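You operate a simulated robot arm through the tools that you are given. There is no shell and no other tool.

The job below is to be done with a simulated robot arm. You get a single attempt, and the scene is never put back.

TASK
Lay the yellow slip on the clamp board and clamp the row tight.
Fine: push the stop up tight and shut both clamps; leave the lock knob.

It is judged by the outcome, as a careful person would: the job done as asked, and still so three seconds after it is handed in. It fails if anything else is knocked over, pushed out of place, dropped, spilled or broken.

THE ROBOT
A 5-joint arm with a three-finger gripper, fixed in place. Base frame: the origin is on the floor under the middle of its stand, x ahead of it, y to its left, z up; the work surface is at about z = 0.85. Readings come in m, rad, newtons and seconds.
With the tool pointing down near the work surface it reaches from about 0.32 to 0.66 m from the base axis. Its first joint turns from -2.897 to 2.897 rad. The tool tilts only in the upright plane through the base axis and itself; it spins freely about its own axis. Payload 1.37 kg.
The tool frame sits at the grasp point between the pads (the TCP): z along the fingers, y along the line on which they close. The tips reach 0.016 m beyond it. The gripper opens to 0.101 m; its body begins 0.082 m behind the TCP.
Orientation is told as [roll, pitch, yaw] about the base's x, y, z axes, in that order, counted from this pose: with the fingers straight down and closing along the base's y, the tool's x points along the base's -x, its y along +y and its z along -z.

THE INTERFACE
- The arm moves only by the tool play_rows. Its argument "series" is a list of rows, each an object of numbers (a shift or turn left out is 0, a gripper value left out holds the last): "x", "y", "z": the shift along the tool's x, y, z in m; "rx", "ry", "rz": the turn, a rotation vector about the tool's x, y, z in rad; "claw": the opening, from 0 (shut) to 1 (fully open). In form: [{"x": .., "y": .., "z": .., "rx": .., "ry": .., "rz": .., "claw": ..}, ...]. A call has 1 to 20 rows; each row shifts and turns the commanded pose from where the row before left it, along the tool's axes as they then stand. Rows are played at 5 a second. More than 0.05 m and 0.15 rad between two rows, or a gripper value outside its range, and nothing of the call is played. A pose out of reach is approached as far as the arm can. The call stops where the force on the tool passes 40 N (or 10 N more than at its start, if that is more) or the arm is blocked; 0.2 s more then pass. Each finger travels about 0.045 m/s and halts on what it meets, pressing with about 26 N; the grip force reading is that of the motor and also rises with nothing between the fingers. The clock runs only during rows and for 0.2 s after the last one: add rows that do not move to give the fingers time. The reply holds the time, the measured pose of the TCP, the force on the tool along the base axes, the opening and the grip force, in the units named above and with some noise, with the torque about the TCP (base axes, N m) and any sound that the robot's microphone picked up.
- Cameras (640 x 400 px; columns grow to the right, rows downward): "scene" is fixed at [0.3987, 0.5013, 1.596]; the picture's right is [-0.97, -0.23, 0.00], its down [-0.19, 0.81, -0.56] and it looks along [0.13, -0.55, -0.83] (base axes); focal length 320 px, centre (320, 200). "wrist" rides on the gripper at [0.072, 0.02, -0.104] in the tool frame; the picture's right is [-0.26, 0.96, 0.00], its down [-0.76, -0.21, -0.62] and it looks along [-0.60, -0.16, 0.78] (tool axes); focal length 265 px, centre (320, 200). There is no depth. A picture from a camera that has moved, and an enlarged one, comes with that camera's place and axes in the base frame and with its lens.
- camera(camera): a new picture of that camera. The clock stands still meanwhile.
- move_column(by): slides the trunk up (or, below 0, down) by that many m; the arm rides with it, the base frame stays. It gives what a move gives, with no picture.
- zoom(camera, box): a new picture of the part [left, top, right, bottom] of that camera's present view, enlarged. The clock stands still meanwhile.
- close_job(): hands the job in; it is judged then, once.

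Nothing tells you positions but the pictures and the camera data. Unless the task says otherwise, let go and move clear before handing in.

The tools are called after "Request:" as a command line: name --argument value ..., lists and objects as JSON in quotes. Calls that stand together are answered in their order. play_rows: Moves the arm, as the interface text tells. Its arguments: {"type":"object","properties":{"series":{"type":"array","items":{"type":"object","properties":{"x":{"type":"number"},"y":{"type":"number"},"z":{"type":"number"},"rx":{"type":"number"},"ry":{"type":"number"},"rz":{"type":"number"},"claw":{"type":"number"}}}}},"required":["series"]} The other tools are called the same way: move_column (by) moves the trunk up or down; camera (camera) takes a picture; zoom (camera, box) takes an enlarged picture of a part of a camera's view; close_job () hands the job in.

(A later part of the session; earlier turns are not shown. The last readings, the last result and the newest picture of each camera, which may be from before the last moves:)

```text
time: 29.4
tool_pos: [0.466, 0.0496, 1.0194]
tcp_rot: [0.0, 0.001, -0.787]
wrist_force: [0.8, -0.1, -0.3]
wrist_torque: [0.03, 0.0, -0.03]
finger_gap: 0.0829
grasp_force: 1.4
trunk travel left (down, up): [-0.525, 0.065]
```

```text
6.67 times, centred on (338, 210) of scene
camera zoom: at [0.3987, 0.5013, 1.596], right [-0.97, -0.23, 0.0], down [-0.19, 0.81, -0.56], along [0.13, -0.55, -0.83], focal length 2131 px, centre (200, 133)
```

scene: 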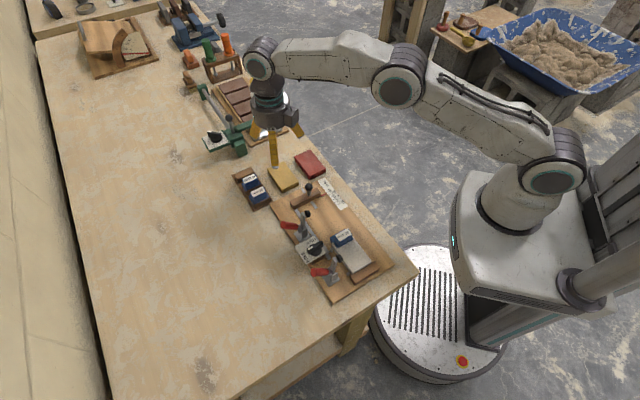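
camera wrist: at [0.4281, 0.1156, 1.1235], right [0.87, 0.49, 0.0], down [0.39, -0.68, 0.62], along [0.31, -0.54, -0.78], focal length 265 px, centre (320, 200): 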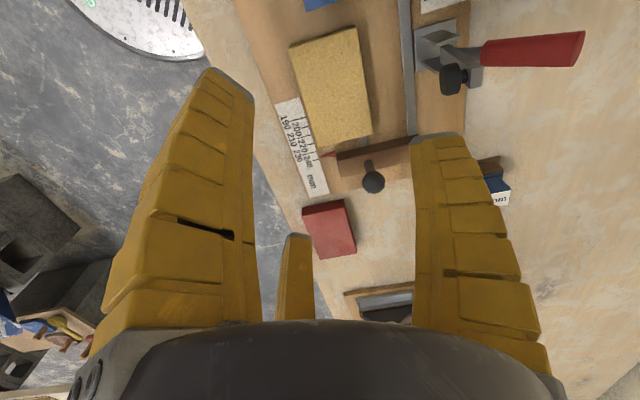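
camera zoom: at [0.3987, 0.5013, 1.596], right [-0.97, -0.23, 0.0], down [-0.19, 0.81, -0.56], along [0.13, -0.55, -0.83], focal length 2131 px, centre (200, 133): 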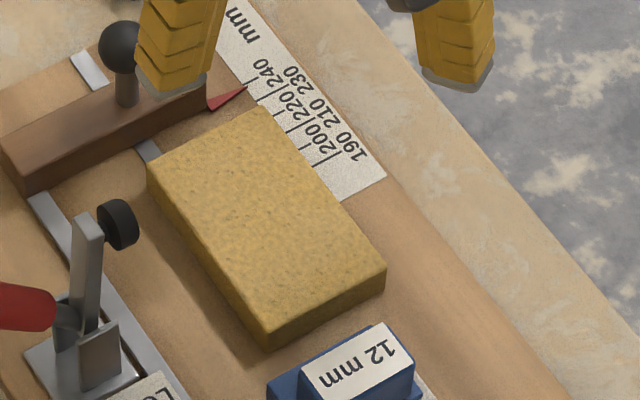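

The slip is square to the board but about 15 mm off the row line (slip centre v ≈ -0.378, block centre ≈ -0.394). I'll close the fingers, come down on its near side, and nudge it into line.

Request:
play_rows --series '[{"x": -0.0019, "y": -0.0272, "claw": 0.4}, {"x": -0.0019, "y": -0.0271, "claw": 0.0}, {}, {}, {}, {}, {}, {}]'

Request:
play_rows --series '[{"z": 0.03}, {"z": 0.035}, {"z": 0.035}, {"z": 0.02}, {}, {}]'

Request:
camera --camera "wrist"

Request:
zoom --camera "scene" --box '[290, 160, 418, 240]'

```text
time: 31.2
tool_pos: [0.4311, 0.0059, 1.0175]
tcp_rot: [-0.001, -0.001, -0.788]
wrist_force: [0.2, 0.2, 0.2]
wrist_torque: [0.02, 0.02, -0.02]
finger_gap: 0.0002
grasp_force: 25.9
trunk travel left (down, up): [-0.525, 0.065]
```

```text
time: 32.6
tool_pos: [0.4307, 0.0075, 0.8982]
tcp_rot: [-0.001, 0.0, -0.787]
wrist_force: [-0.2, -0.2, -0.3]
wrist_torque: [0.0, -0.01, 0.02]
finger_gap: 0.0
grasp_force: 26.1
trunk travel left (down, up): [-0.525, 0.065]
```

```text
taken
camera wrist: at [0.3937, 0.0736, 1.0025], right [0.87, 0.49, 0.0], down [0.39, -0.68, 0.62], along [0.31, -0.54, -0.78], focal length 265 px, centre (320, 200)
```

wrist: 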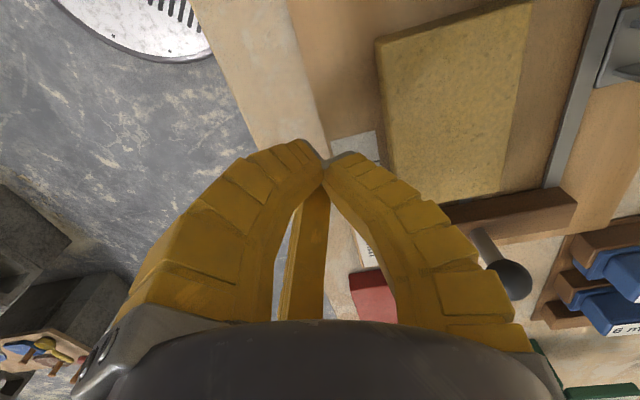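

```text
5.00 times, centred on (354, 200) of scene
camera zoom: at [0.3987, 0.5013, 1.596], right [-0.97, -0.23, 0.0], down [-0.19, 0.81, -0.56], along [0.13, -0.55, -0.83], focal length 1598 px, centre (150, 200)
```

zoom: 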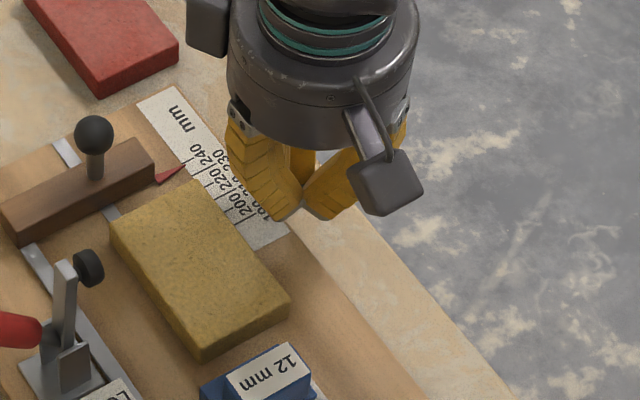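

Request:
play_rows --series '[{"z": 0.008}, {"z": 0.008}, {"y": 0.004}, {"y": 0.004}, {"y": 0.004}, {"y": 0.004}, {"y": 0.003}, {"y": 0.003}, {}, {}]'

Request:
camera --camera "wrist"

Request:
zoom --camera "scene" --box '[290, 170, 402, 240]'

```text
time: 34.8
tool_pos: [0.4482, 0.0221, 0.8838]
tcp_rot: [0.0, 0.001, -0.788]
wrist_force: [-1.4, -1.1, 1.9]
wrist_torque: [0.01, -0.03, 0.05]
finger_gap: 0.0001
grasp_force: 25.9
trunk travel left (down, up): [-0.525, 0.065]
```

```text
taken
camera wrist: at [0.4101, 0.0879, 0.9879], right [0.87, 0.49, 0.0], down [0.39, -0.68, 0.62], along [0.31, -0.54, -0.78], focal length 265 px, centre (320, 200)
```

wrist: 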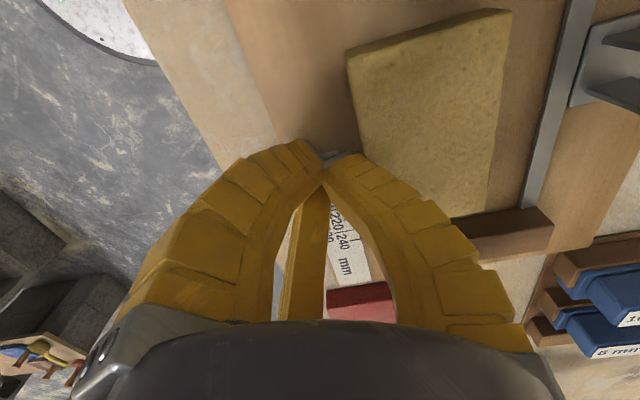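

```text
5.71 times, centred on (346, 205) of scene
camera zoom: at [0.3987, 0.5013, 1.596], right [-0.97, -0.23, 0.0], down [-0.19, 0.81, -0.56], along [0.13, -0.55, -0.83], focal length 1827 px, centre (171, 171)
```

zoom: 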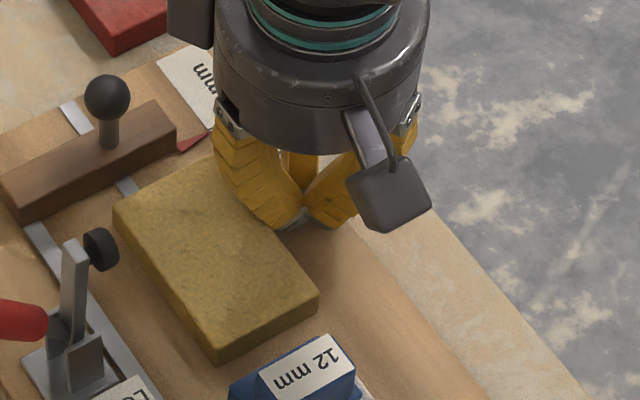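

Request:
play_rows --series '[{"y": 0.003}, {"y": 0.003}, {"y": 0.0025}, {}, {}]'

Request:
camera --camera "wrist"

Request:
zoom --camera "scene" --box '[290, 170, 402, 240]'

```text
time: 36.0
tool_pos: [0.4544, 0.0282, 0.8831]
tcp_rot: [0.0, 0.001, -0.786]
wrist_force: [-0.8, -1.5, 1.6]
wrist_torque: [0.0, -0.03, -0.02]
finger_gap: 0.0001
grasp_force: 26.1
trunk travel left (down, up): [-0.525, 0.065]
```

```text
taken
camera wrist: at [0.4165, 0.094, 0.9873], right [0.87, 0.49, 0.0], down [0.39, -0.68, 0.62], along [0.31, -0.54, -0.78], focal length 265 px, centre (320, 200)
```

wrist: 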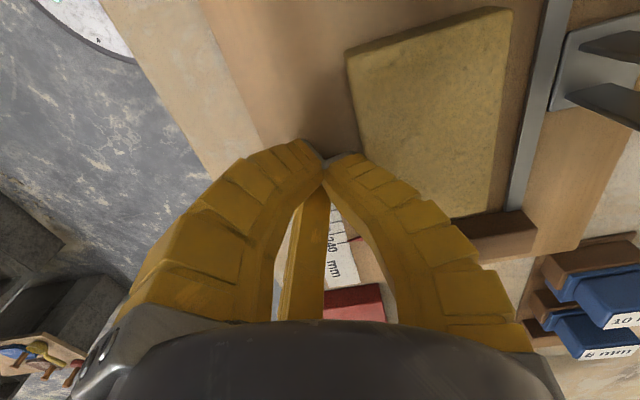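

```text
5.71 times, centred on (346, 205) of scene
camera zoom: at [0.3987, 0.5013, 1.596], right [-0.97, -0.23, 0.0], down [-0.19, 0.81, -0.56], along [0.13, -0.55, -0.83], focal length 1827 px, centre (171, 171)
```

zoom: 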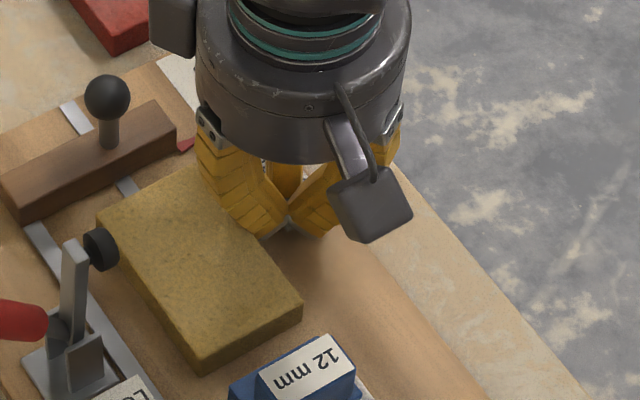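

Request:
play_rows --series '[{"y": 0.002}, {}, {"y": -0.015}, {"y": -0.02}, {"z": -0.03}, {"z": -0.04}, {"z": -0.04}, {"z": -0.02}, {}]'

Request:
camera --camera "wrist"

Request:
zoom --camera "scene" --box '[280, 170, 408, 250]'

```text
time: 38.0
tool_pos: [0.4347, 0.0056, 1.0143]
tcp_rot: [-0.001, 0.002, -0.788]
wrist_force: [-0.5, -0.1, 0.2]
wrist_torque: [0.0, 0.03, 0.0]
finger_gap: 0.0003
grasp_force: 26.0
trunk travel left (down, up): [-0.525, 0.065]
```

```text
taken
camera wrist: at [0.3961, 0.0715, 1.1186], right [0.87, 0.49, 0.0], down [0.39, -0.68, 0.62], along [0.31, -0.54, -0.78], focal length 265 px, centre (320, 200)
```

wrist: 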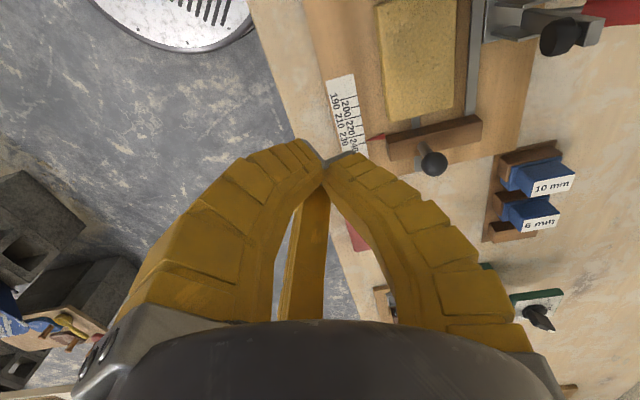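

```text
5.00 times, centred on (344, 210) of scene
camera zoom: at [0.3987, 0.5013, 1.596], right [-0.97, -0.23, 0.0], down [-0.19, 0.81, -0.56], along [0.13, -0.55, -0.83], focal length 1598 px, centre (200, 150)
```

zoom: 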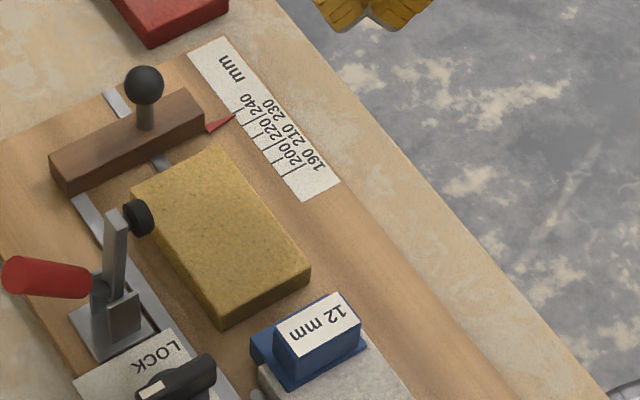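

The slip now lines up with the block and gauge. Next I'll straddle the stop's ball knob (about x 0.542, y 0.016, z 0.916) with the fingers and draw the stop up against the row.

Request:
play_rows --series '[{"x": -0.0235, "y": 0.0282, "claw": 0.55}, {"x": -0.0235, "y": 0.0282}, {"x": -0.0234, "y": 0.0283}, {}, {}, {}]'

Request:
camera --camera "wrist"

Request:
zoom --camera "scene" --box '[240, 130, 400, 230]'

```text
time: 39.4
tool_pos: [0.5428, 0.0139, 1.0098]
tcp_rot: [0.001, 0.001, -0.788]
wrist_force: [-1.0, 0.1, 1.0]
wrist_torque: [0.03, 0.03, -0.03]
finger_gap: 0.0592
grasp_force: 2.7
trunk travel left (down, up): [-0.525, 0.065]
```

```text
taken
camera wrist: at [0.5048, 0.0795, 1.114], right [0.87, 0.49, 0.0], down [0.39, -0.68, 0.62], along [0.31, -0.54, -0.78], focal length 265 px, centre (320, 200)
```

wrist: 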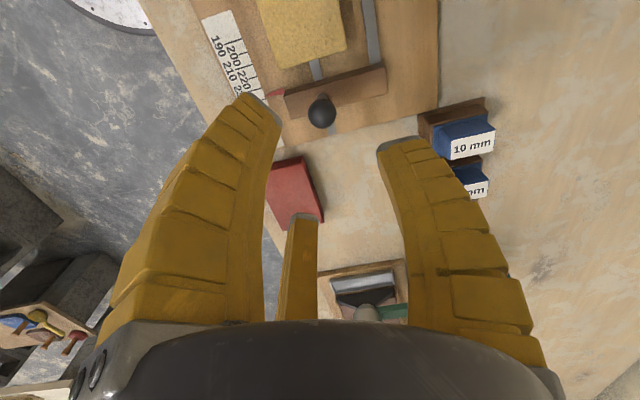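

```text
4.00 times, centred on (320, 180) of scene
camera zoom: at [0.3987, 0.5013, 1.596], right [-0.97, -0.23, 0.0], down [-0.19, 0.81, -0.56], along [0.13, -0.55, -0.83], focal length 1279 px, centre (320, 280)
```

zoom: 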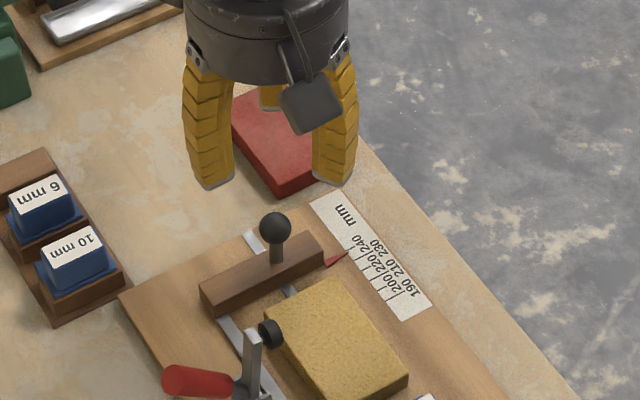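

Request:
play_rows --series '[{"x": 0.0018, "y": 0.0025, "z": 0.02}, {"z": 0.025}, {"z": 0.02}, {}, {}]'

Request:
camera --camera "wrist"

Request:
zoom --camera "scene" --box '[250, 140, 378, 220]'

```text
time: 40.6
tool_pos: [0.5434, 0.0189, 0.9473]
tcp_rot: [0.0, 0.0, -0.786]
wrist_force: [0.7, 0.6, 0.6]
wrist_torque: [-0.01, 0.0, 0.05]
finger_gap: 0.0592
grasp_force: 2.4
trunk travel left (down, up): [-0.525, 0.065]
```

```text
taken
camera wrist: at [0.5047, 0.0845, 1.0506], right [0.87, 0.49, 0.0], down [0.39, -0.68, 0.62], along [0.31, -0.54, -0.78], focal length 265 px, centre (320, 200)
```

wrist: 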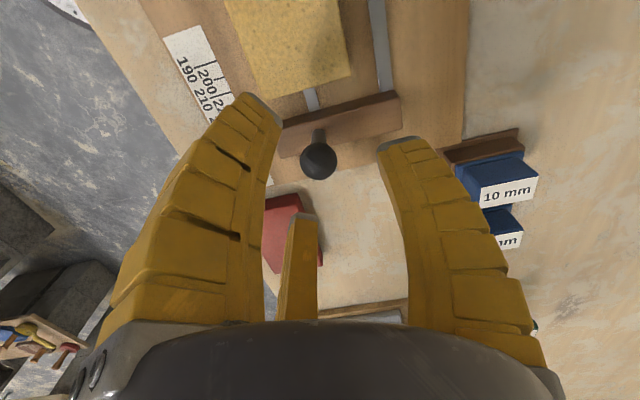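

```text
5.00 times, centred on (314, 180) of scene
camera zoom: at [0.3987, 0.5013, 1.596], right [-0.97, -0.23, 0.0], down [-0.19, 0.81, -0.56], along [0.13, -0.55, -0.83], focal length 1598 px, centre (350, 300)
```

zoom: 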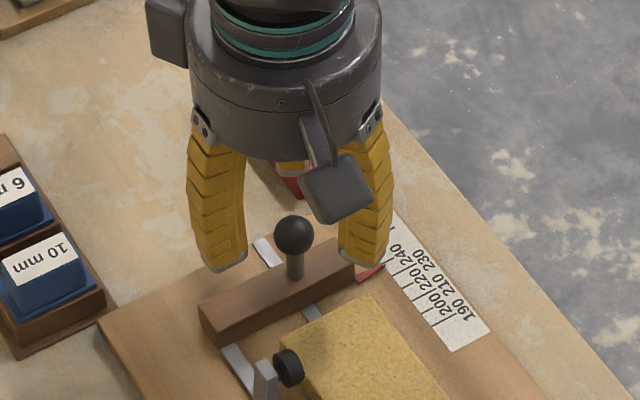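

Request:
play_rows --series '[{"z": 0.015}, {"z": 0.015}, {}, {"claw": 0.4}, {"claw": 0.25}, {"claw": 0.1}, {}, {}, {}]'

Request:
camera --camera "wrist"

Request:
zoom --camera "scene" --box '[250, 140, 378, 220]'

```text
time: 42.6
tool_pos: [0.5424, 0.0167, 0.9178]
tcp_rot: [0.002, 0.0, -0.787]
wrist_force: [-0.2, 0.2, 2.9]
wrist_torque: [0.02, -0.05, -0.05]
finger_gap: 0.0164
grasp_force: 28.3
trunk travel left (down, up): [-0.525, 0.065]
```

```text
taken
camera wrist: at [0.5045, 0.0824, 1.023], right [0.87, 0.49, 0.0], down [0.39, -0.68, 0.62], along [0.31, -0.54, -0.78], focal length 265 px, centre (320, 200)
```

wrist: 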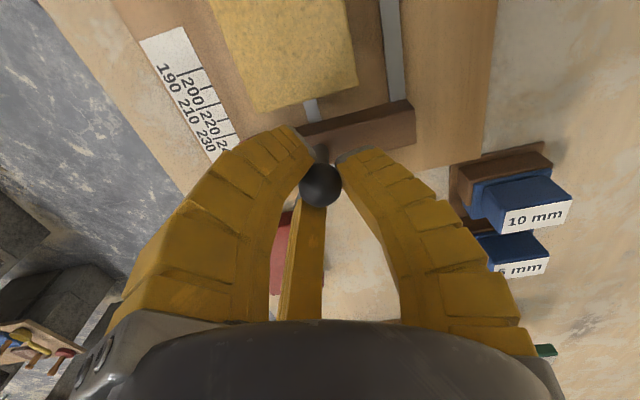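

```text
5.00 times, centred on (314, 180) of scene
camera zoom: at [0.3987, 0.5013, 1.596], right [-0.97, -0.23, 0.0], down [-0.19, 0.81, -0.56], along [0.13, -0.55, -0.83], focal length 1598 px, centre (350, 300)
```

zoom: 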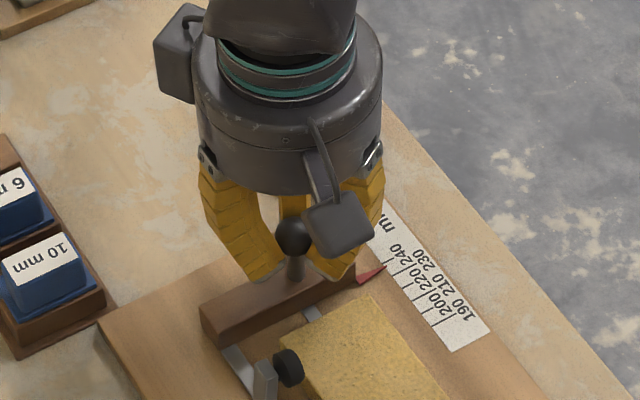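

The fingers are caged around the knob post. I'll draw the stop along the row in small steps and watch the force.

Request:
play_rows --series '[{"x": 0.004}, {"x": 0.004}, {"x": 0.004}, {"x": 0.004}, {"x": 0.004}, {}]'

Request:
zoom --camera "scene" --box '[270, 150, 398, 230]'

```text
time: 44.0
tool_pos: [0.5267, 0.0315, 0.9176]
tcp_rot: [0.0, -0.001, -0.786]
wrist_force: [0.6, -1.5, 5.8]
wrist_torque: [0.02, -0.13, -0.07]
finger_gap: 0.0177
grasp_force: 27.8
trunk travel left (down, up): [-0.525, 0.065]
```

```text
5.00 times, centred on (334, 190) of scene
camera zoom: at [0.3987, 0.5013, 1.596], right [-0.97, -0.23, 0.0], down [-0.19, 0.81, -0.56], along [0.13, -0.55, -0.83], focal length 1598 px, centre (250, 250)
```

zoom: 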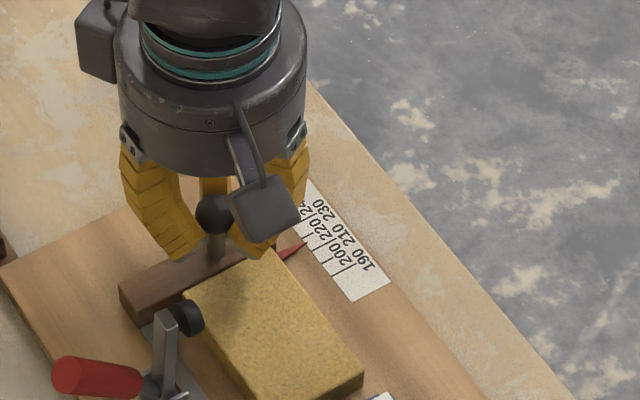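

Request:
play_rows --series '[{"x": 0.004}, {"x": 0.004}, {"x": 0.004}, {"x": 0.004}, {"x": 0.003}, {}]'

Request:
zoom --camera "scene" --box '[270, 160, 398, 240]'

Request:
camera --camera "wrist"

```text
time: 45.4
tool_pos: [0.5125, 0.0457, 0.918]
tcp_rot: [0.0, 0.001, -0.785]
wrist_force: [2.9, -5.9, -2.0]
wrist_torque: [-0.01, 0.0, -0.04]
finger_gap: 0.0159
grasp_force: 28.2
trunk travel left (down, up): [-0.525, 0.065]
```

```text
5.00 times, centred on (334, 200) of scene
camera zoom: at [0.3987, 0.5013, 1.596], right [-0.97, -0.23, 0.0], down [-0.19, 0.81, -0.56], along [0.13, -0.55, -0.83], focal length 1598 px, centre (250, 200)
```

zoom: 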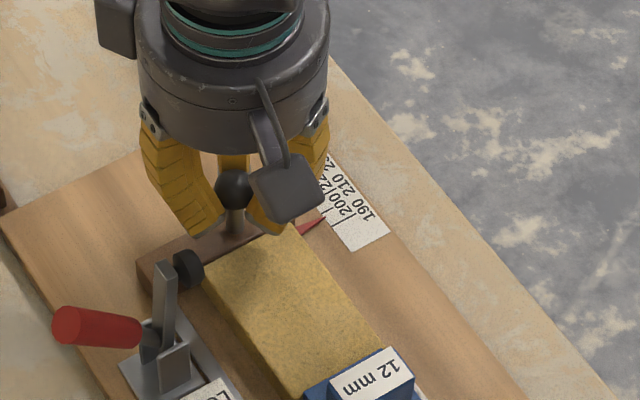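

```text
taken
camera wrist: at [0.4763, 0.1107, 1.0229], right [0.87, 0.49, 0.0], down [0.39, -0.68, 0.62], along [0.31, -0.54, -0.78], focal length 265 px, centre (320, 200)
```

wrist: 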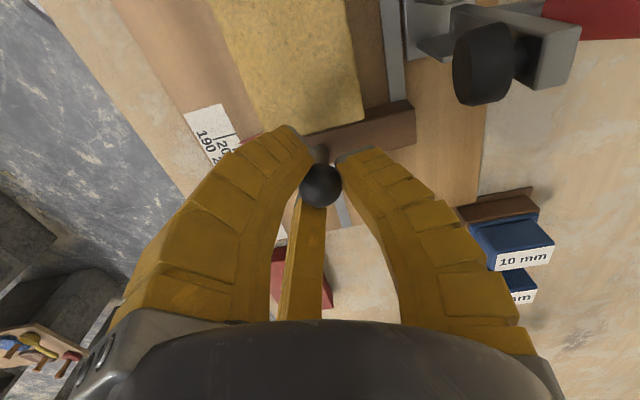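

Request:
play_rows --series '[{"x": 0.002}, {"x": 0.002}, {"x": 0.002}, {}]'

Request:
zoom --camera "scene" --box '[290, 180, 386, 240]'

```text
time: 46.4
tool_pos: [0.5139, 0.044, 0.9168]
tcp_rot: [0.006, -0.001, -0.791]
wrist_force: [18.9, -26.0, 2.2]
wrist_torque: [-0.16, -0.31, -0.02]
finger_gap: 0.0165
grasp_force: 27.9
trunk travel left (down, up): [-0.525, 0.065]
```

```text
6.67 times, centred on (338, 210) of scene
camera zoom: at [0.3987, 0.5013, 1.596], right [-0.97, -0.23, 0.0], down [-0.19, 0.81, -0.56], along [0.13, -0.55, -0.83], focal length 2131 px, centre (200, 133)
```

zoom: 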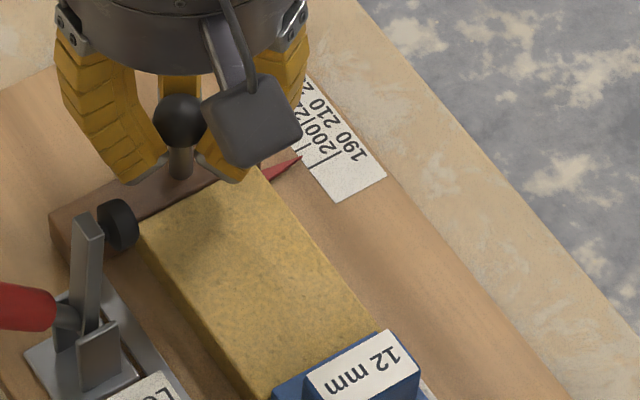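

The force rose to about 32 N and the stop no longer moves. Before letting go, I'll check the joint between slip, gauge and block.

Request:
zoom --camera "scene" --box '[315, 215, 379, 255]'

Request:
zoom --camera "scene" --box '[310, 220, 406, 280]'

Request:
camera --camera "wrist"

```text
10.00 times, centred on (347, 235) of scene
camera zoom: at [0.3987, 0.5013, 1.596], right [-0.97, -0.23, 0.0], down [-0.19, 0.81, -0.56], along [0.13, -0.55, -0.83], focal length 3197 px, centre (50, -150)
```

zoom: 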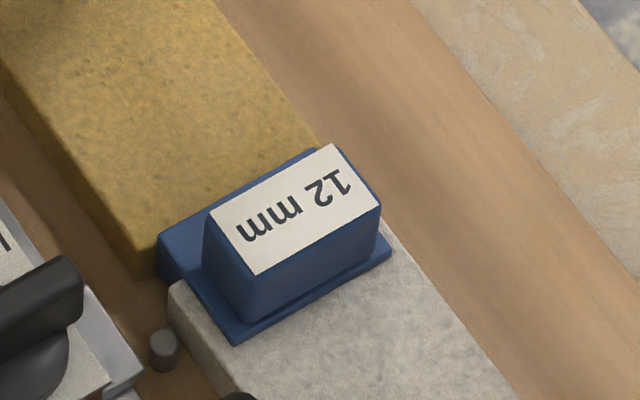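

```text
6.67 times, centred on (358, 250) of scene
camera zoom: at [0.3987, 0.5013, 1.596], right [-0.97, -0.23, 0.0], down [-0.19, 0.81, -0.56], along [0.13, -0.55, -0.83], focal length 2131 px, centre (67, -133)
```

zoom: 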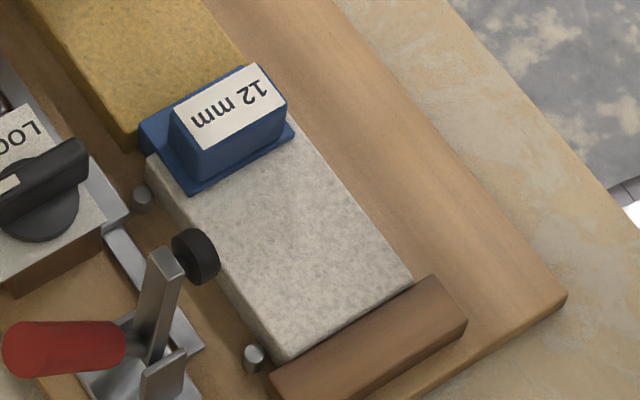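

```text
taken
camera wrist: at [0.4753, 0.1111, 1.0223], right [0.87, 0.49, 0.01], down [0.38, -0.69, 0.62], along [0.31, -0.54, -0.78], focal length 265 px, centre (320, 200)
```

wrist: 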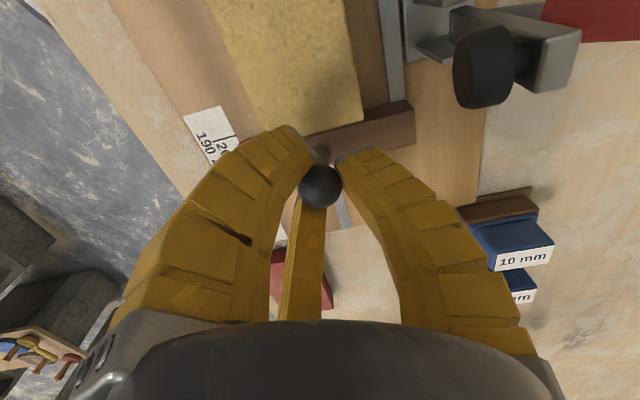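

The chain is closed up: stop, slip, gauge, block, fixed end. I'll ease the pull a little, open the fingers and rise off the knob.

Request:
play_rows --series '[{"x": -0.002}, {"x": -0.002}, {"claw": 0.25}, {"claw": 0.4}, {"claw": 0.5}, {}, {}, {}]'

Request:
zoom --camera "scene" --box '[290, 180, 386, 240]'

Request:
camera --camera "wrist"

```text
time: 48.2
tool_pos: [0.5117, 0.0457, 0.9178]
tcp_rot: [0.0, 0.0, -0.787]
wrist_force: [0.5, -0.2, -0.3]
wrist_torque: [-0.01, -0.03, 0.01]
finger_gap: 0.0543
grasp_force: 3.0
trunk travel left (down, up): [-0.525, 0.065]
```

```text
6.67 times, centred on (338, 210) of scene
camera zoom: at [0.3987, 0.5013, 1.596], right [-0.97, -0.23, 0.0], down [-0.19, 0.81, -0.56], along [0.13, -0.55, -0.83], focal length 2131 px, centre (200, 133)
```

zoom: 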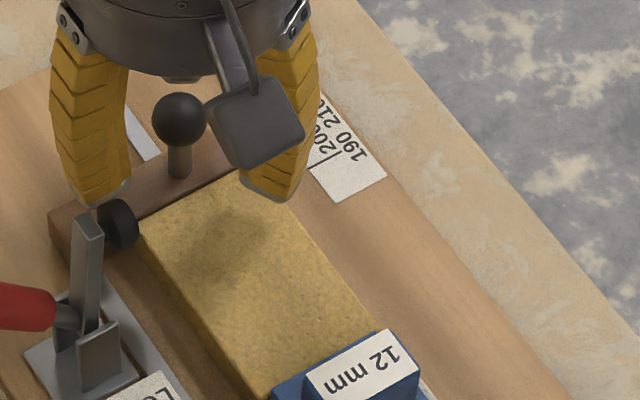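

```text
taken
camera wrist: at [0.4743, 0.1117, 1.0225], right [0.87, 0.49, 0.0], down [0.39, -0.68, 0.62], along [0.31, -0.54, -0.78], focal length 265 px, centre (320, 200)
```

wrist: 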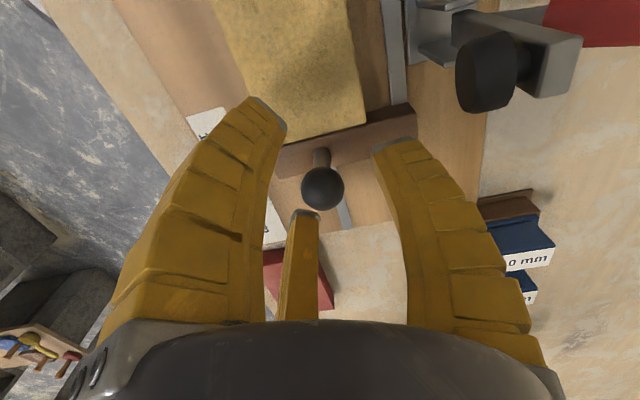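

Request:
play_rows --series '[{"z": -0.02}, {"z": -0.035}, {"z": -0.04}, {"z": -0.03}, {}]'

Request:
zoom --camera "scene" --box '[270, 180, 414, 270]'

Request:
camera --camera "wrist"

```text
time: 49.4
tool_pos: [0.5107, 0.0488, 1.043]
tcp_rot: [-0.001, 0.002, -0.788]
wrist_force: [-0.5, 0.3, 0.4]
wrist_torque: [0.04, 0.01, 0.01]
finger_gap: 0.0543
grasp_force: 2.5
trunk travel left (down, up): [-0.525, 0.065]
```

```text
4.44 times, centred on (342, 225) of scene
camera zoom: at [0.3987, 0.5013, 1.596], right [-0.97, -0.23, 0.0], down [-0.19, 0.81, -0.56], along [0.13, -0.55, -0.83], focal length 1421 px, centre (222, 89)
```

zoom: 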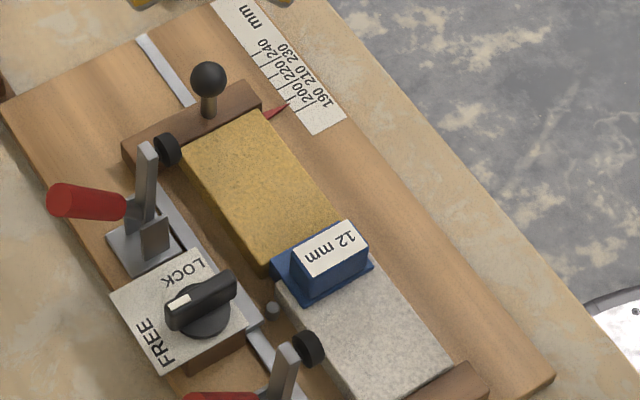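

```text
taken
camera wrist: at [0.4736, 0.1142, 1.1469], right [0.87, 0.49, 0.0], down [0.39, -0.68, 0.62], along [0.31, -0.54, -0.78], focal length 265 px, centre (320, 200)
```

wrist: 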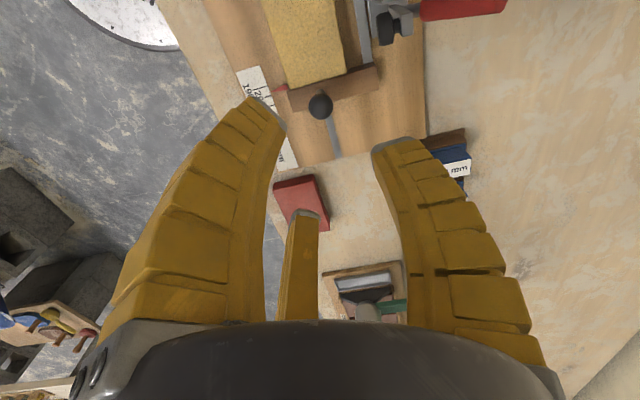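

The stop is up tight and stayed put when released. Now the clamps: each red handle slopes up and outward (tip near z ≈ 0.95), with its arm upright, so pushing the handle inward should swing the arm down. I'll close the fingers, turn the hand, and go behind the first handle while staying high.

Request:
play_rows --series '[{"rz": 0.1496, "claw": 0.2}, {"rz": 0.1496, "claw": 0.0}, {"rz": 0.1496}, {"rz": 0.1496}, {"rz": 0.1496}, {"rz": 0.1496}, {"rz": 0.1496}, {}, {"x": 0.0353, "y": 0.0106}, {"x": 0.0353, "y": 0.0106}, {"x": 0.0353, "y": 0.0106}, {"x": 0.0353, "y": 0.0106}, {"x": 0.0353, "y": 0.0106}, {}, {}]'

Request:
camera --camera "wrist"

Request:
zoom --camera "scene" --box '[240, 160, 400, 260]'

```text
time: 52.6
tool_pos: [0.6094, 0.1998, 1.0479]
tcp_rot: [-0.001, 0.0, -1.834]
wrist_force: [0.6, 0.9, -0.3]
wrist_torque: [-0.01, 0.01, 0.0]
finger_gap: 0.0
grasp_force: 26.0
trunk travel left (down, up): [-0.525, 0.065]
```

```text
taken
camera wrist: at [0.6463, 0.2652, 1.1512], right [0.86, -0.51, 0.0], down [-0.4, -0.68, 0.62], along [-0.32, -0.54, -0.78], focal length 265 px, centre (320, 200)
```

wrist: 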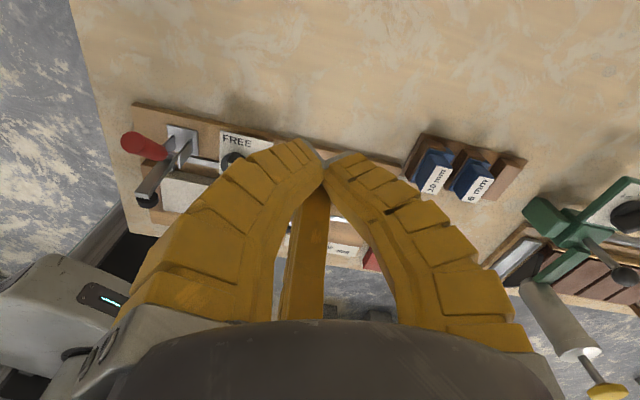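

```text
4.00 times, centred on (320, 210) of scene
camera zoom: at [0.3987, 0.5013, 1.596], right [-0.97, -0.23, 0.0], down [-0.19, 0.81, -0.56], along [0.13, -0.55, -0.83], focal length 1279 px, centre (320, 160)
```

zoom: 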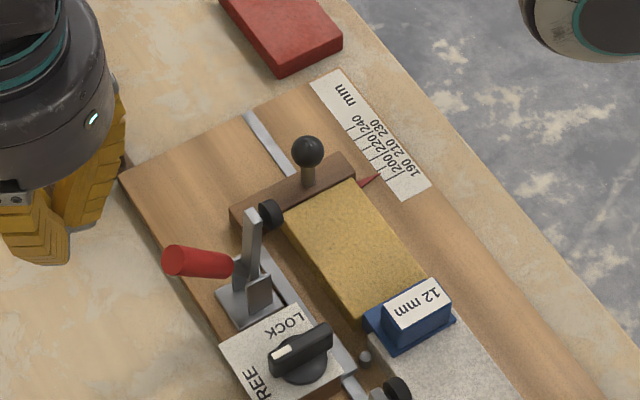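

Request:
play_rows --series '[{"x": 0.0015, "y": -0.0026, "z": 0.03}, {"z": 0.035}, {"z": 0.02}, {"z": 0.0115}, {}, {}]'

Request:
camera --camera "wrist"

Request:
zoom --camera "scene" --box '[240, 180, 368, 260]'

```text
time: 54.0
tool_pos: [0.6056, 0.206, 0.9482]
tcp_rot: [0.001, 0.0, -1.834]
wrist_force: [0.3, 0.2, -0.5]
wrist_torque: [0.01, -0.02, -0.01]
finger_gap: 0.0
grasp_force: 25.9
trunk travel left (down, up): [-0.525, 0.065]
```

```text
taken
camera wrist: at [0.6436, 0.2708, 1.0527], right [0.86, -0.51, 0.0], down [-0.4, -0.68, 0.62], along [-0.31, -0.54, -0.78], focal length 265 px, centre (320, 200)
```

wrist: 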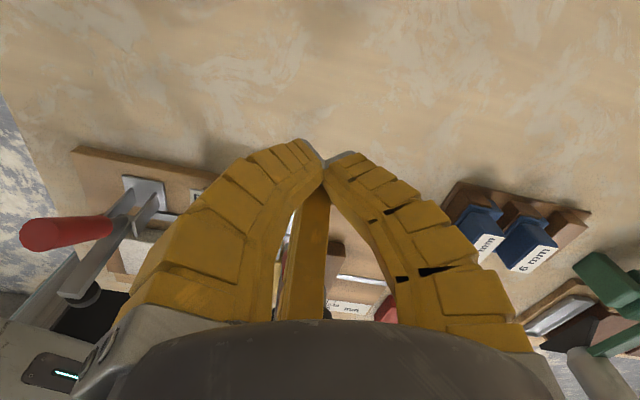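

```text
5.00 times, centred on (304, 220) of scene
camera zoom: at [0.3987, 0.5013, 1.596], right [-0.97, -0.23, 0.0], down [-0.19, 0.81, -0.56], along [0.13, -0.55, -0.83], focal length 1598 px, centre (400, 100)
```

zoom: 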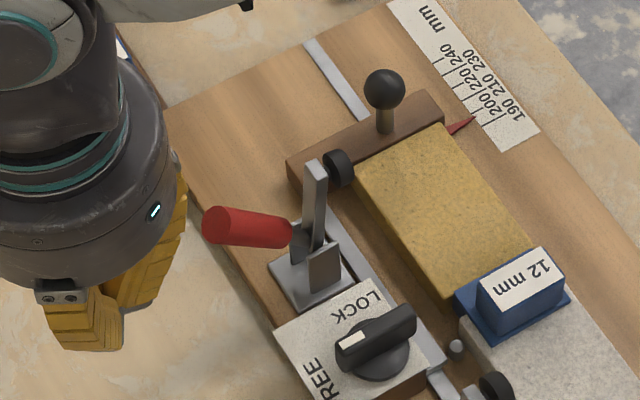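

Request:
zoom --camera "wrist" --box '[0, 140, 208, 270]'

Request:
zoom --camera "scene" --box '[240, 200, 320, 250]'

```text
3.08 times, centred on (104, 205) of wrist
camera zoom: at [0.6436, 0.2708, 1.0527], right [0.86, -0.51, 0.0], down [-0.4, -0.68, 0.62], along [-0.31, -0.54, -0.78], focal length 817 px, centre (985, 185)
```

zoom: 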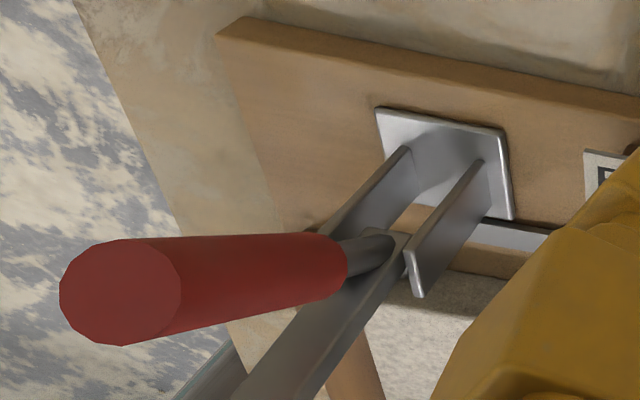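

```text
8.00 times, centred on (280, 225) of scene
camera zoom: at [0.3987, 0.5013, 1.596], right [-0.97, -0.23, 0.0], down [-0.19, 0.81, -0.56], along [0.13, -0.55, -0.83], focal length 2558 px, centre (640, 0)
```

zoom: 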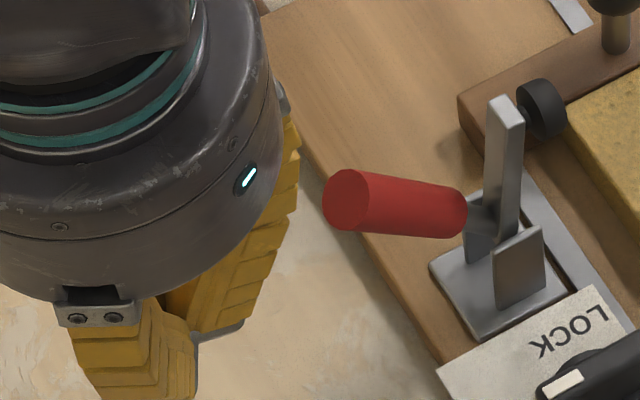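

I'm behind the first handle, in line with it. Each clamp is a simple hinge: bracket, arm and rigid red handle. I'll push inward in small steps and check.

Request:
play_rows --series '[{"x": -0.00433, "y": -0.0025}, {"x": -0.00433, "y": -0.0025}, {"x": -0.00433, "y": -0.0025}, {"x": -0.00433, "y": -0.0025}, {"x": -0.00433, "y": -0.0025}, {"x": -0.00433, "y": -0.0025}, {}]'

Request:
zoom --camera "scene" --box '[240, 190, 336, 250]'

Request:
camera --camera "wrist"

```text
time: 55.6
tool_pos: [0.5879, 0.1865, 0.9473]
tcp_rot: [0.005, 0.001, -1.836]
wrist_force: [14.9, 16.2, 3.4]
wrist_torque: [-0.28, 0.26, -0.04]
finger_gap: 0.0003
grasp_force: 25.6
trunk travel left (down, up): [-0.525, 0.065]
```

```text
6.67 times, centred on (288, 220) of scene
camera zoom: at [0.3987, 0.5013, 1.596], right [-0.97, -0.23, 0.0], down [-0.19, 0.81, -0.56], along [0.13, -0.55, -0.83], focal length 2131 px, centre (533, 67)
```

zoom: 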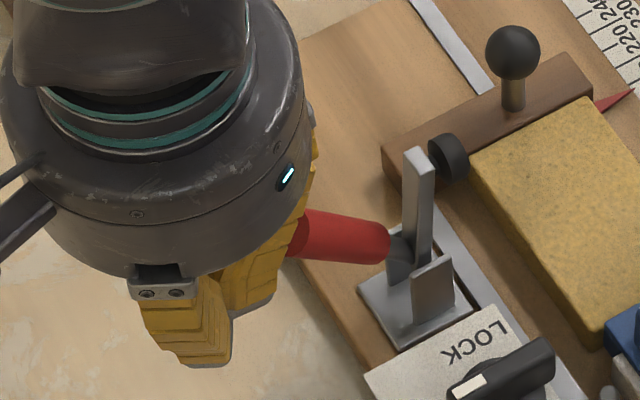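

```text
taken
camera wrist: at [0.6251, 0.252, 1.0515], right [0.86, -0.51, 0.0], down [-0.4, -0.68, 0.62], along [-0.31, -0.53, -0.79], focal length 265 px, centre (320, 200)
```

wrist: 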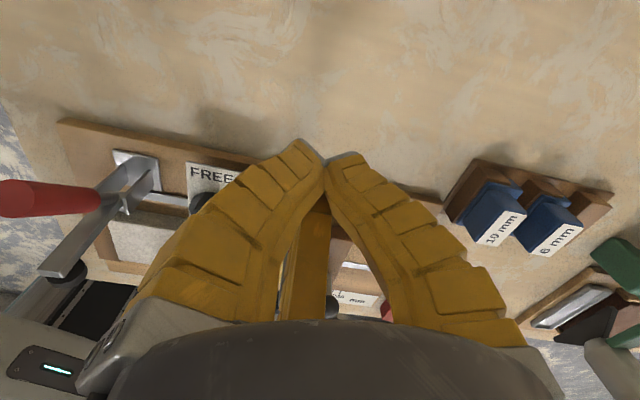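

Contact with 22 N and the handle hasn't swung yet. I'll press on a little with an upward component, along the handle's arc.

Request:
play_rows --series '[{"x": -0.00173, "y": -0.001, "z": -0.001}, {"x": -0.00173, "y": -0.001, "z": -0.001}, {"x": -0.00173, "y": -0.001, "z": -0.001}, {}]'

Request:
zoom --camera "scene" --box '[240, 190, 336, 250]'

```text
time: 56.6
tool_pos: [0.587, 0.1837, 0.948]
tcp_rot: [0.007, 0.002, -1.836]
wrist_force: [21.4, 29.6, -1.1]
wrist_torque: [-0.38, 0.26, -0.11]
finger_gap: 0.0
grasp_force: 26.1
trunk travel left (down, up): [-0.525, 0.065]
```

```text
6.67 times, centred on (288, 220) of scene
camera zoom: at [0.3987, 0.5013, 1.596], right [-0.97, -0.23, 0.0], down [-0.19, 0.81, -0.56], along [0.13, -0.55, -0.83], focal length 2131 px, centre (533, 67)
```

zoom: 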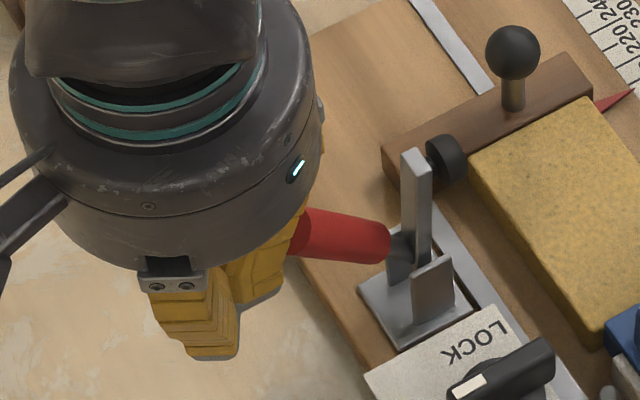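

Pushing inward moved the arm slightly the wrong way (its top crept outward), so these clamps link the other way round: the handle must go down and outward to bring the arm down. I'll back off and check that nothing shifted.

Request:
play_rows --series '[{"x": 0.0052, "y": 0.003}, {"x": 0.0087, "y": 0.005}, {"x": 0.013, "y": 0.0075}, {"z": -0.02}, {"z": -0.03}, {"z": -0.03}, {}]'

Request:
zoom --camera "scene" --box '[240, 190, 336, 250]'

Request:
zoom --camera "scene" --box '[270, 180, 414, 270]'

Request:
camera --camera "wrist"

```text
time: 58.2
tool_pos: [0.6036, 0.2017, 1.0285]
tcp_rot: [-0.001, 0.0, -1.834]
wrist_force: [0.4, 0.4, 0.0]
wrist_torque: [-0.01, -0.02, 0.02]
finger_gap: 0.0003
grasp_force: 25.8
trunk travel left (down, up): [-0.525, 0.065]
```

```text
6.67 times, centred on (288, 220) of scene
camera zoom: at [0.3987, 0.5013, 1.596], right [-0.97, -0.23, 0.0], down [-0.19, 0.81, -0.56], along [0.13, -0.55, -0.83], focal length 2131 px, centre (533, 67)
```

zoom: 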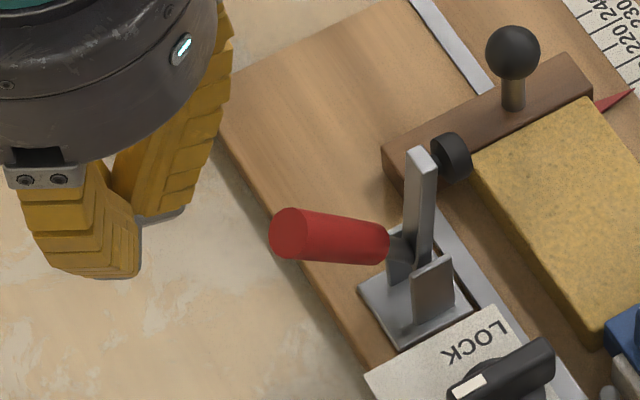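

```text
4.44 times, centred on (342, 225) of scene
camera zoom: at [0.3987, 0.5013, 1.596], right [-0.97, -0.23, 0.0], down [-0.19, 0.81, -0.56], along [0.13, -0.55, -0.83], focal length 1421 px, centre (222, 89)
```

zoom: 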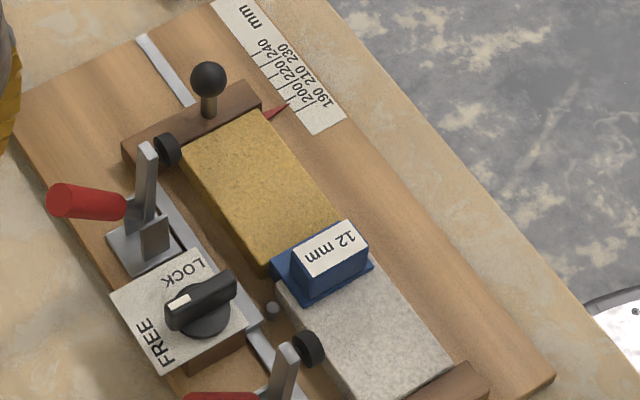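

```text
taken
camera wrist: at [0.6408, 0.2664, 1.1324], right [0.86, -0.51, 0.0], down [-0.4, -0.68, 0.62], along [-0.32, -0.54, -0.78], focal length 265 px, centre (320, 200)
```

wrist: 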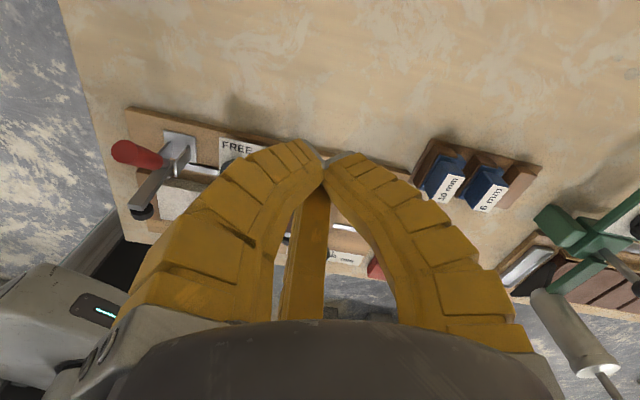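

Everything on the board is where it was. I'll position over the end of the first handle and press straight down.

Request:
play_rows --series '[{"x": -0.0204, "y": -0.0108}, {"x": -0.0204, "y": -0.0108}, {"z": 0.02}, {"z": 0.018}, {}, {}]'

Request:
zoom --camera "scene" --box '[240, 190, 336, 250]'

Request:
camera --camera "wrist"

```text
time: 59.6
tool_pos: [0.5732, 0.1667, 0.9922]
tcp_rot: [0.0, 0.001, -1.835]
wrist_force: [-0.1, -0.2, -0.2]
wrist_torque: [0.01, 0.0, -0.02]
finger_gap: 0.0
grasp_force: 25.5
trunk travel left (down, up): [-0.525, 0.065]
```

```text
6.67 times, centred on (288, 220) of scene
camera zoom: at [0.3987, 0.5013, 1.596], right [-0.97, -0.23, 0.0], down [-0.19, 0.81, -0.56], along [0.13, -0.55, -0.83], focal length 2131 px, centre (533, 67)
```

zoom: 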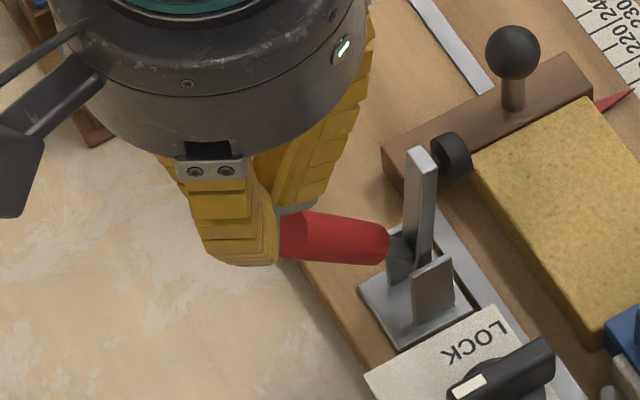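

```text
taken
camera wrist: at [0.6098, 0.2335, 1.0957], right [0.86, -0.51, 0.0], down [-0.4, -0.68, 0.62], along [-0.31, -0.54, -0.78], focal length 265 px, centre (320, 200)
```

wrist: 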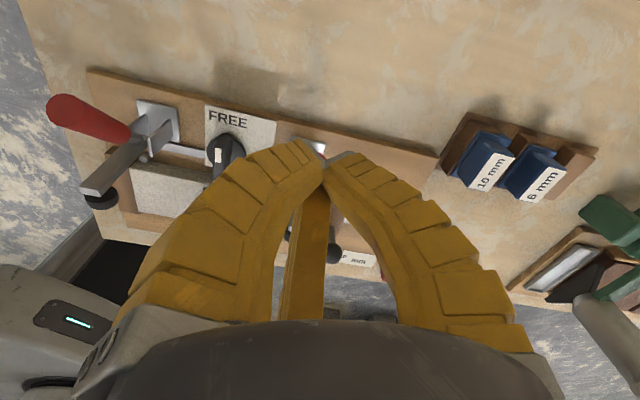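

Request:
play_rows --series '[{"z": 0.003}, {"z": 0.003}, {"z": 0.003}, {"z": 0.003}, {"z": 0.003}, {"z": 0.003}, {}]'

Request:
zoom --camera "scene" --box '[240, 190, 336, 250]'

```text
time: 61.2
tool_pos: [0.5713, 0.1667, 0.9733]
tcp_rot: [0.001, 0.0, -1.834]
wrist_force: [-0.9, -0.2, 1.4]
wrist_torque: [0.03, -0.01, -0.02]
finger_gap: 0.0001
grasp_force: 25.6
trunk travel left (down, up): [-0.525, 0.065]
```

```text
6.67 times, centred on (288, 220) of scene
camera zoom: at [0.3987, 0.5013, 1.596], right [-0.97, -0.23, 0.0], down [-0.19, 0.81, -0.56], along [0.13, -0.55, -0.83], focal length 2131 px, centre (533, 67)
```

zoom: 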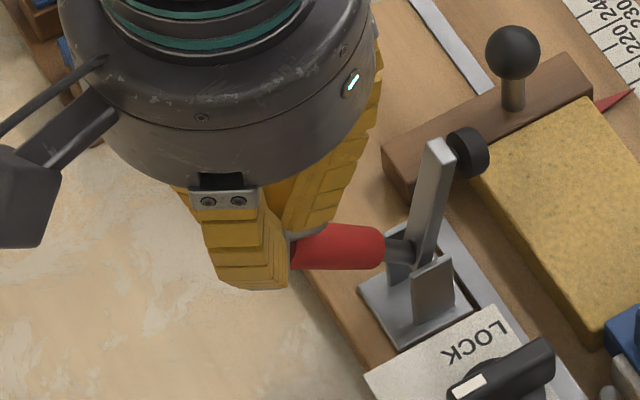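

That works: with almost no force the handle goes down and the arm swings in over the slip. I'll continue.

Request:
play_rows --series '[{"z": 0.004}, {"z": 0.004}, {"z": 0.004}, {"z": 0.004}, {"z": 0.004}, {}]'

Request:
zoom --camera "scene" --box '[240, 190, 336, 250]'

```text
time: 62.6
tool_pos: [0.5721, 0.1683, 0.9527]
tcp_rot: [0.001, 0.001, -1.835]
wrist_force: [-0.8, 0.7, -0.6]
wrist_torque: [0.0, -0.01, -0.02]
finger_gap: 0.0001
grasp_force: 26.2
trunk travel left (down, up): [-0.525, 0.065]
```

```text
6.67 times, centred on (288, 220) of scene
camera zoom: at [0.3987, 0.5013, 1.596], right [-0.97, -0.23, 0.0], down [-0.19, 0.81, -0.56], along [0.13, -0.55, -0.83], focal length 2131 px, centre (533, 67)
```

zoom: 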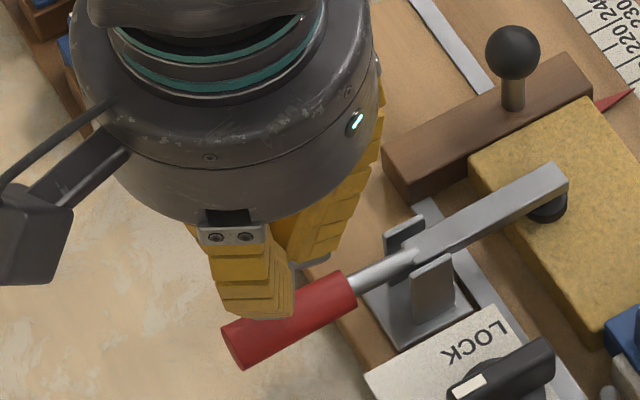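

The arm has dropped onto the slip and the handle has swung ahead of the finger. I'll follow it down and press it home until there's firm resistance.

Request:
play_rows --series '[{"z": 0.005}, {"z": 0.005}, {"z": 0.004}, {"z": 0.003}, {"z": 0.003}, {}]'

Request:
zoom --camera "scene" --box '[240, 190, 336, 250]'

```text
time: 64.0
tool_pos: [0.5724, 0.1686, 0.9347]
tcp_rot: [0.001, 0.0, -1.835]
wrist_force: [-0.6, 0.8, 0.0]
wrist_torque: [0.01, 0.03, 0.02]
finger_gap: 0.0002
grasp_force: 25.8
trunk travel left (down, up): [-0.525, 0.065]
```

```text
6.67 times, centred on (288, 220) of scene
camera zoom: at [0.3987, 0.5013, 1.596], right [-0.97, -0.23, 0.0], down [-0.19, 0.81, -0.56], along [0.13, -0.55, -0.83], focal length 2131 px, centre (533, 67)
```

zoom: 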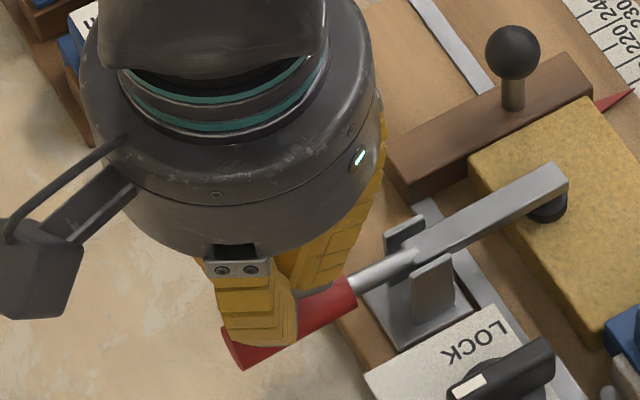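

Request:
play_rows --series '[{"z": 0.003}, {"z": 0.003}, {"z": 0.003}, {"z": 0.002}, {"z": 0.002}, {}]'

Request:
zoom --camera "scene" --box '[240, 190, 336, 250]'

```text
time: 65.4
tool_pos: [0.5724, 0.168, 0.9209]
tcp_rot: [0.0, -0.001, -1.834]
wrist_force: [-0.2, -0.5, 0.1]
wrist_torque: [-0.01, -0.01, 0.01]
finger_gap: 0.0
grasp_force: 25.7
trunk travel left (down, up): [-0.525, 0.065]
```

```text
6.67 times, centred on (288, 220) of scene
camera zoom: at [0.3987, 0.5013, 1.596], right [-0.97, -0.23, 0.0], down [-0.19, 0.81, -0.56], along [0.13, -0.55, -0.83], focal length 2131 px, centre (533, 67)
```

zoom: 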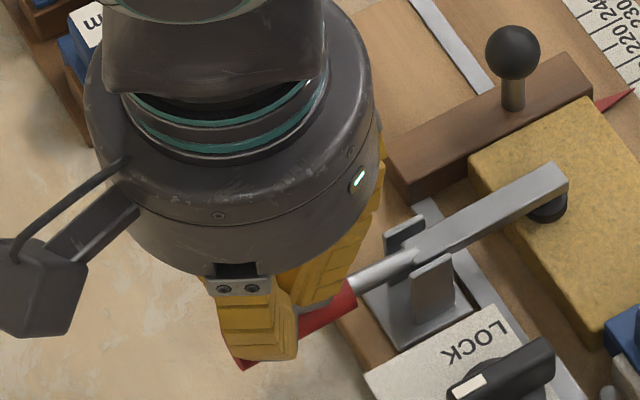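

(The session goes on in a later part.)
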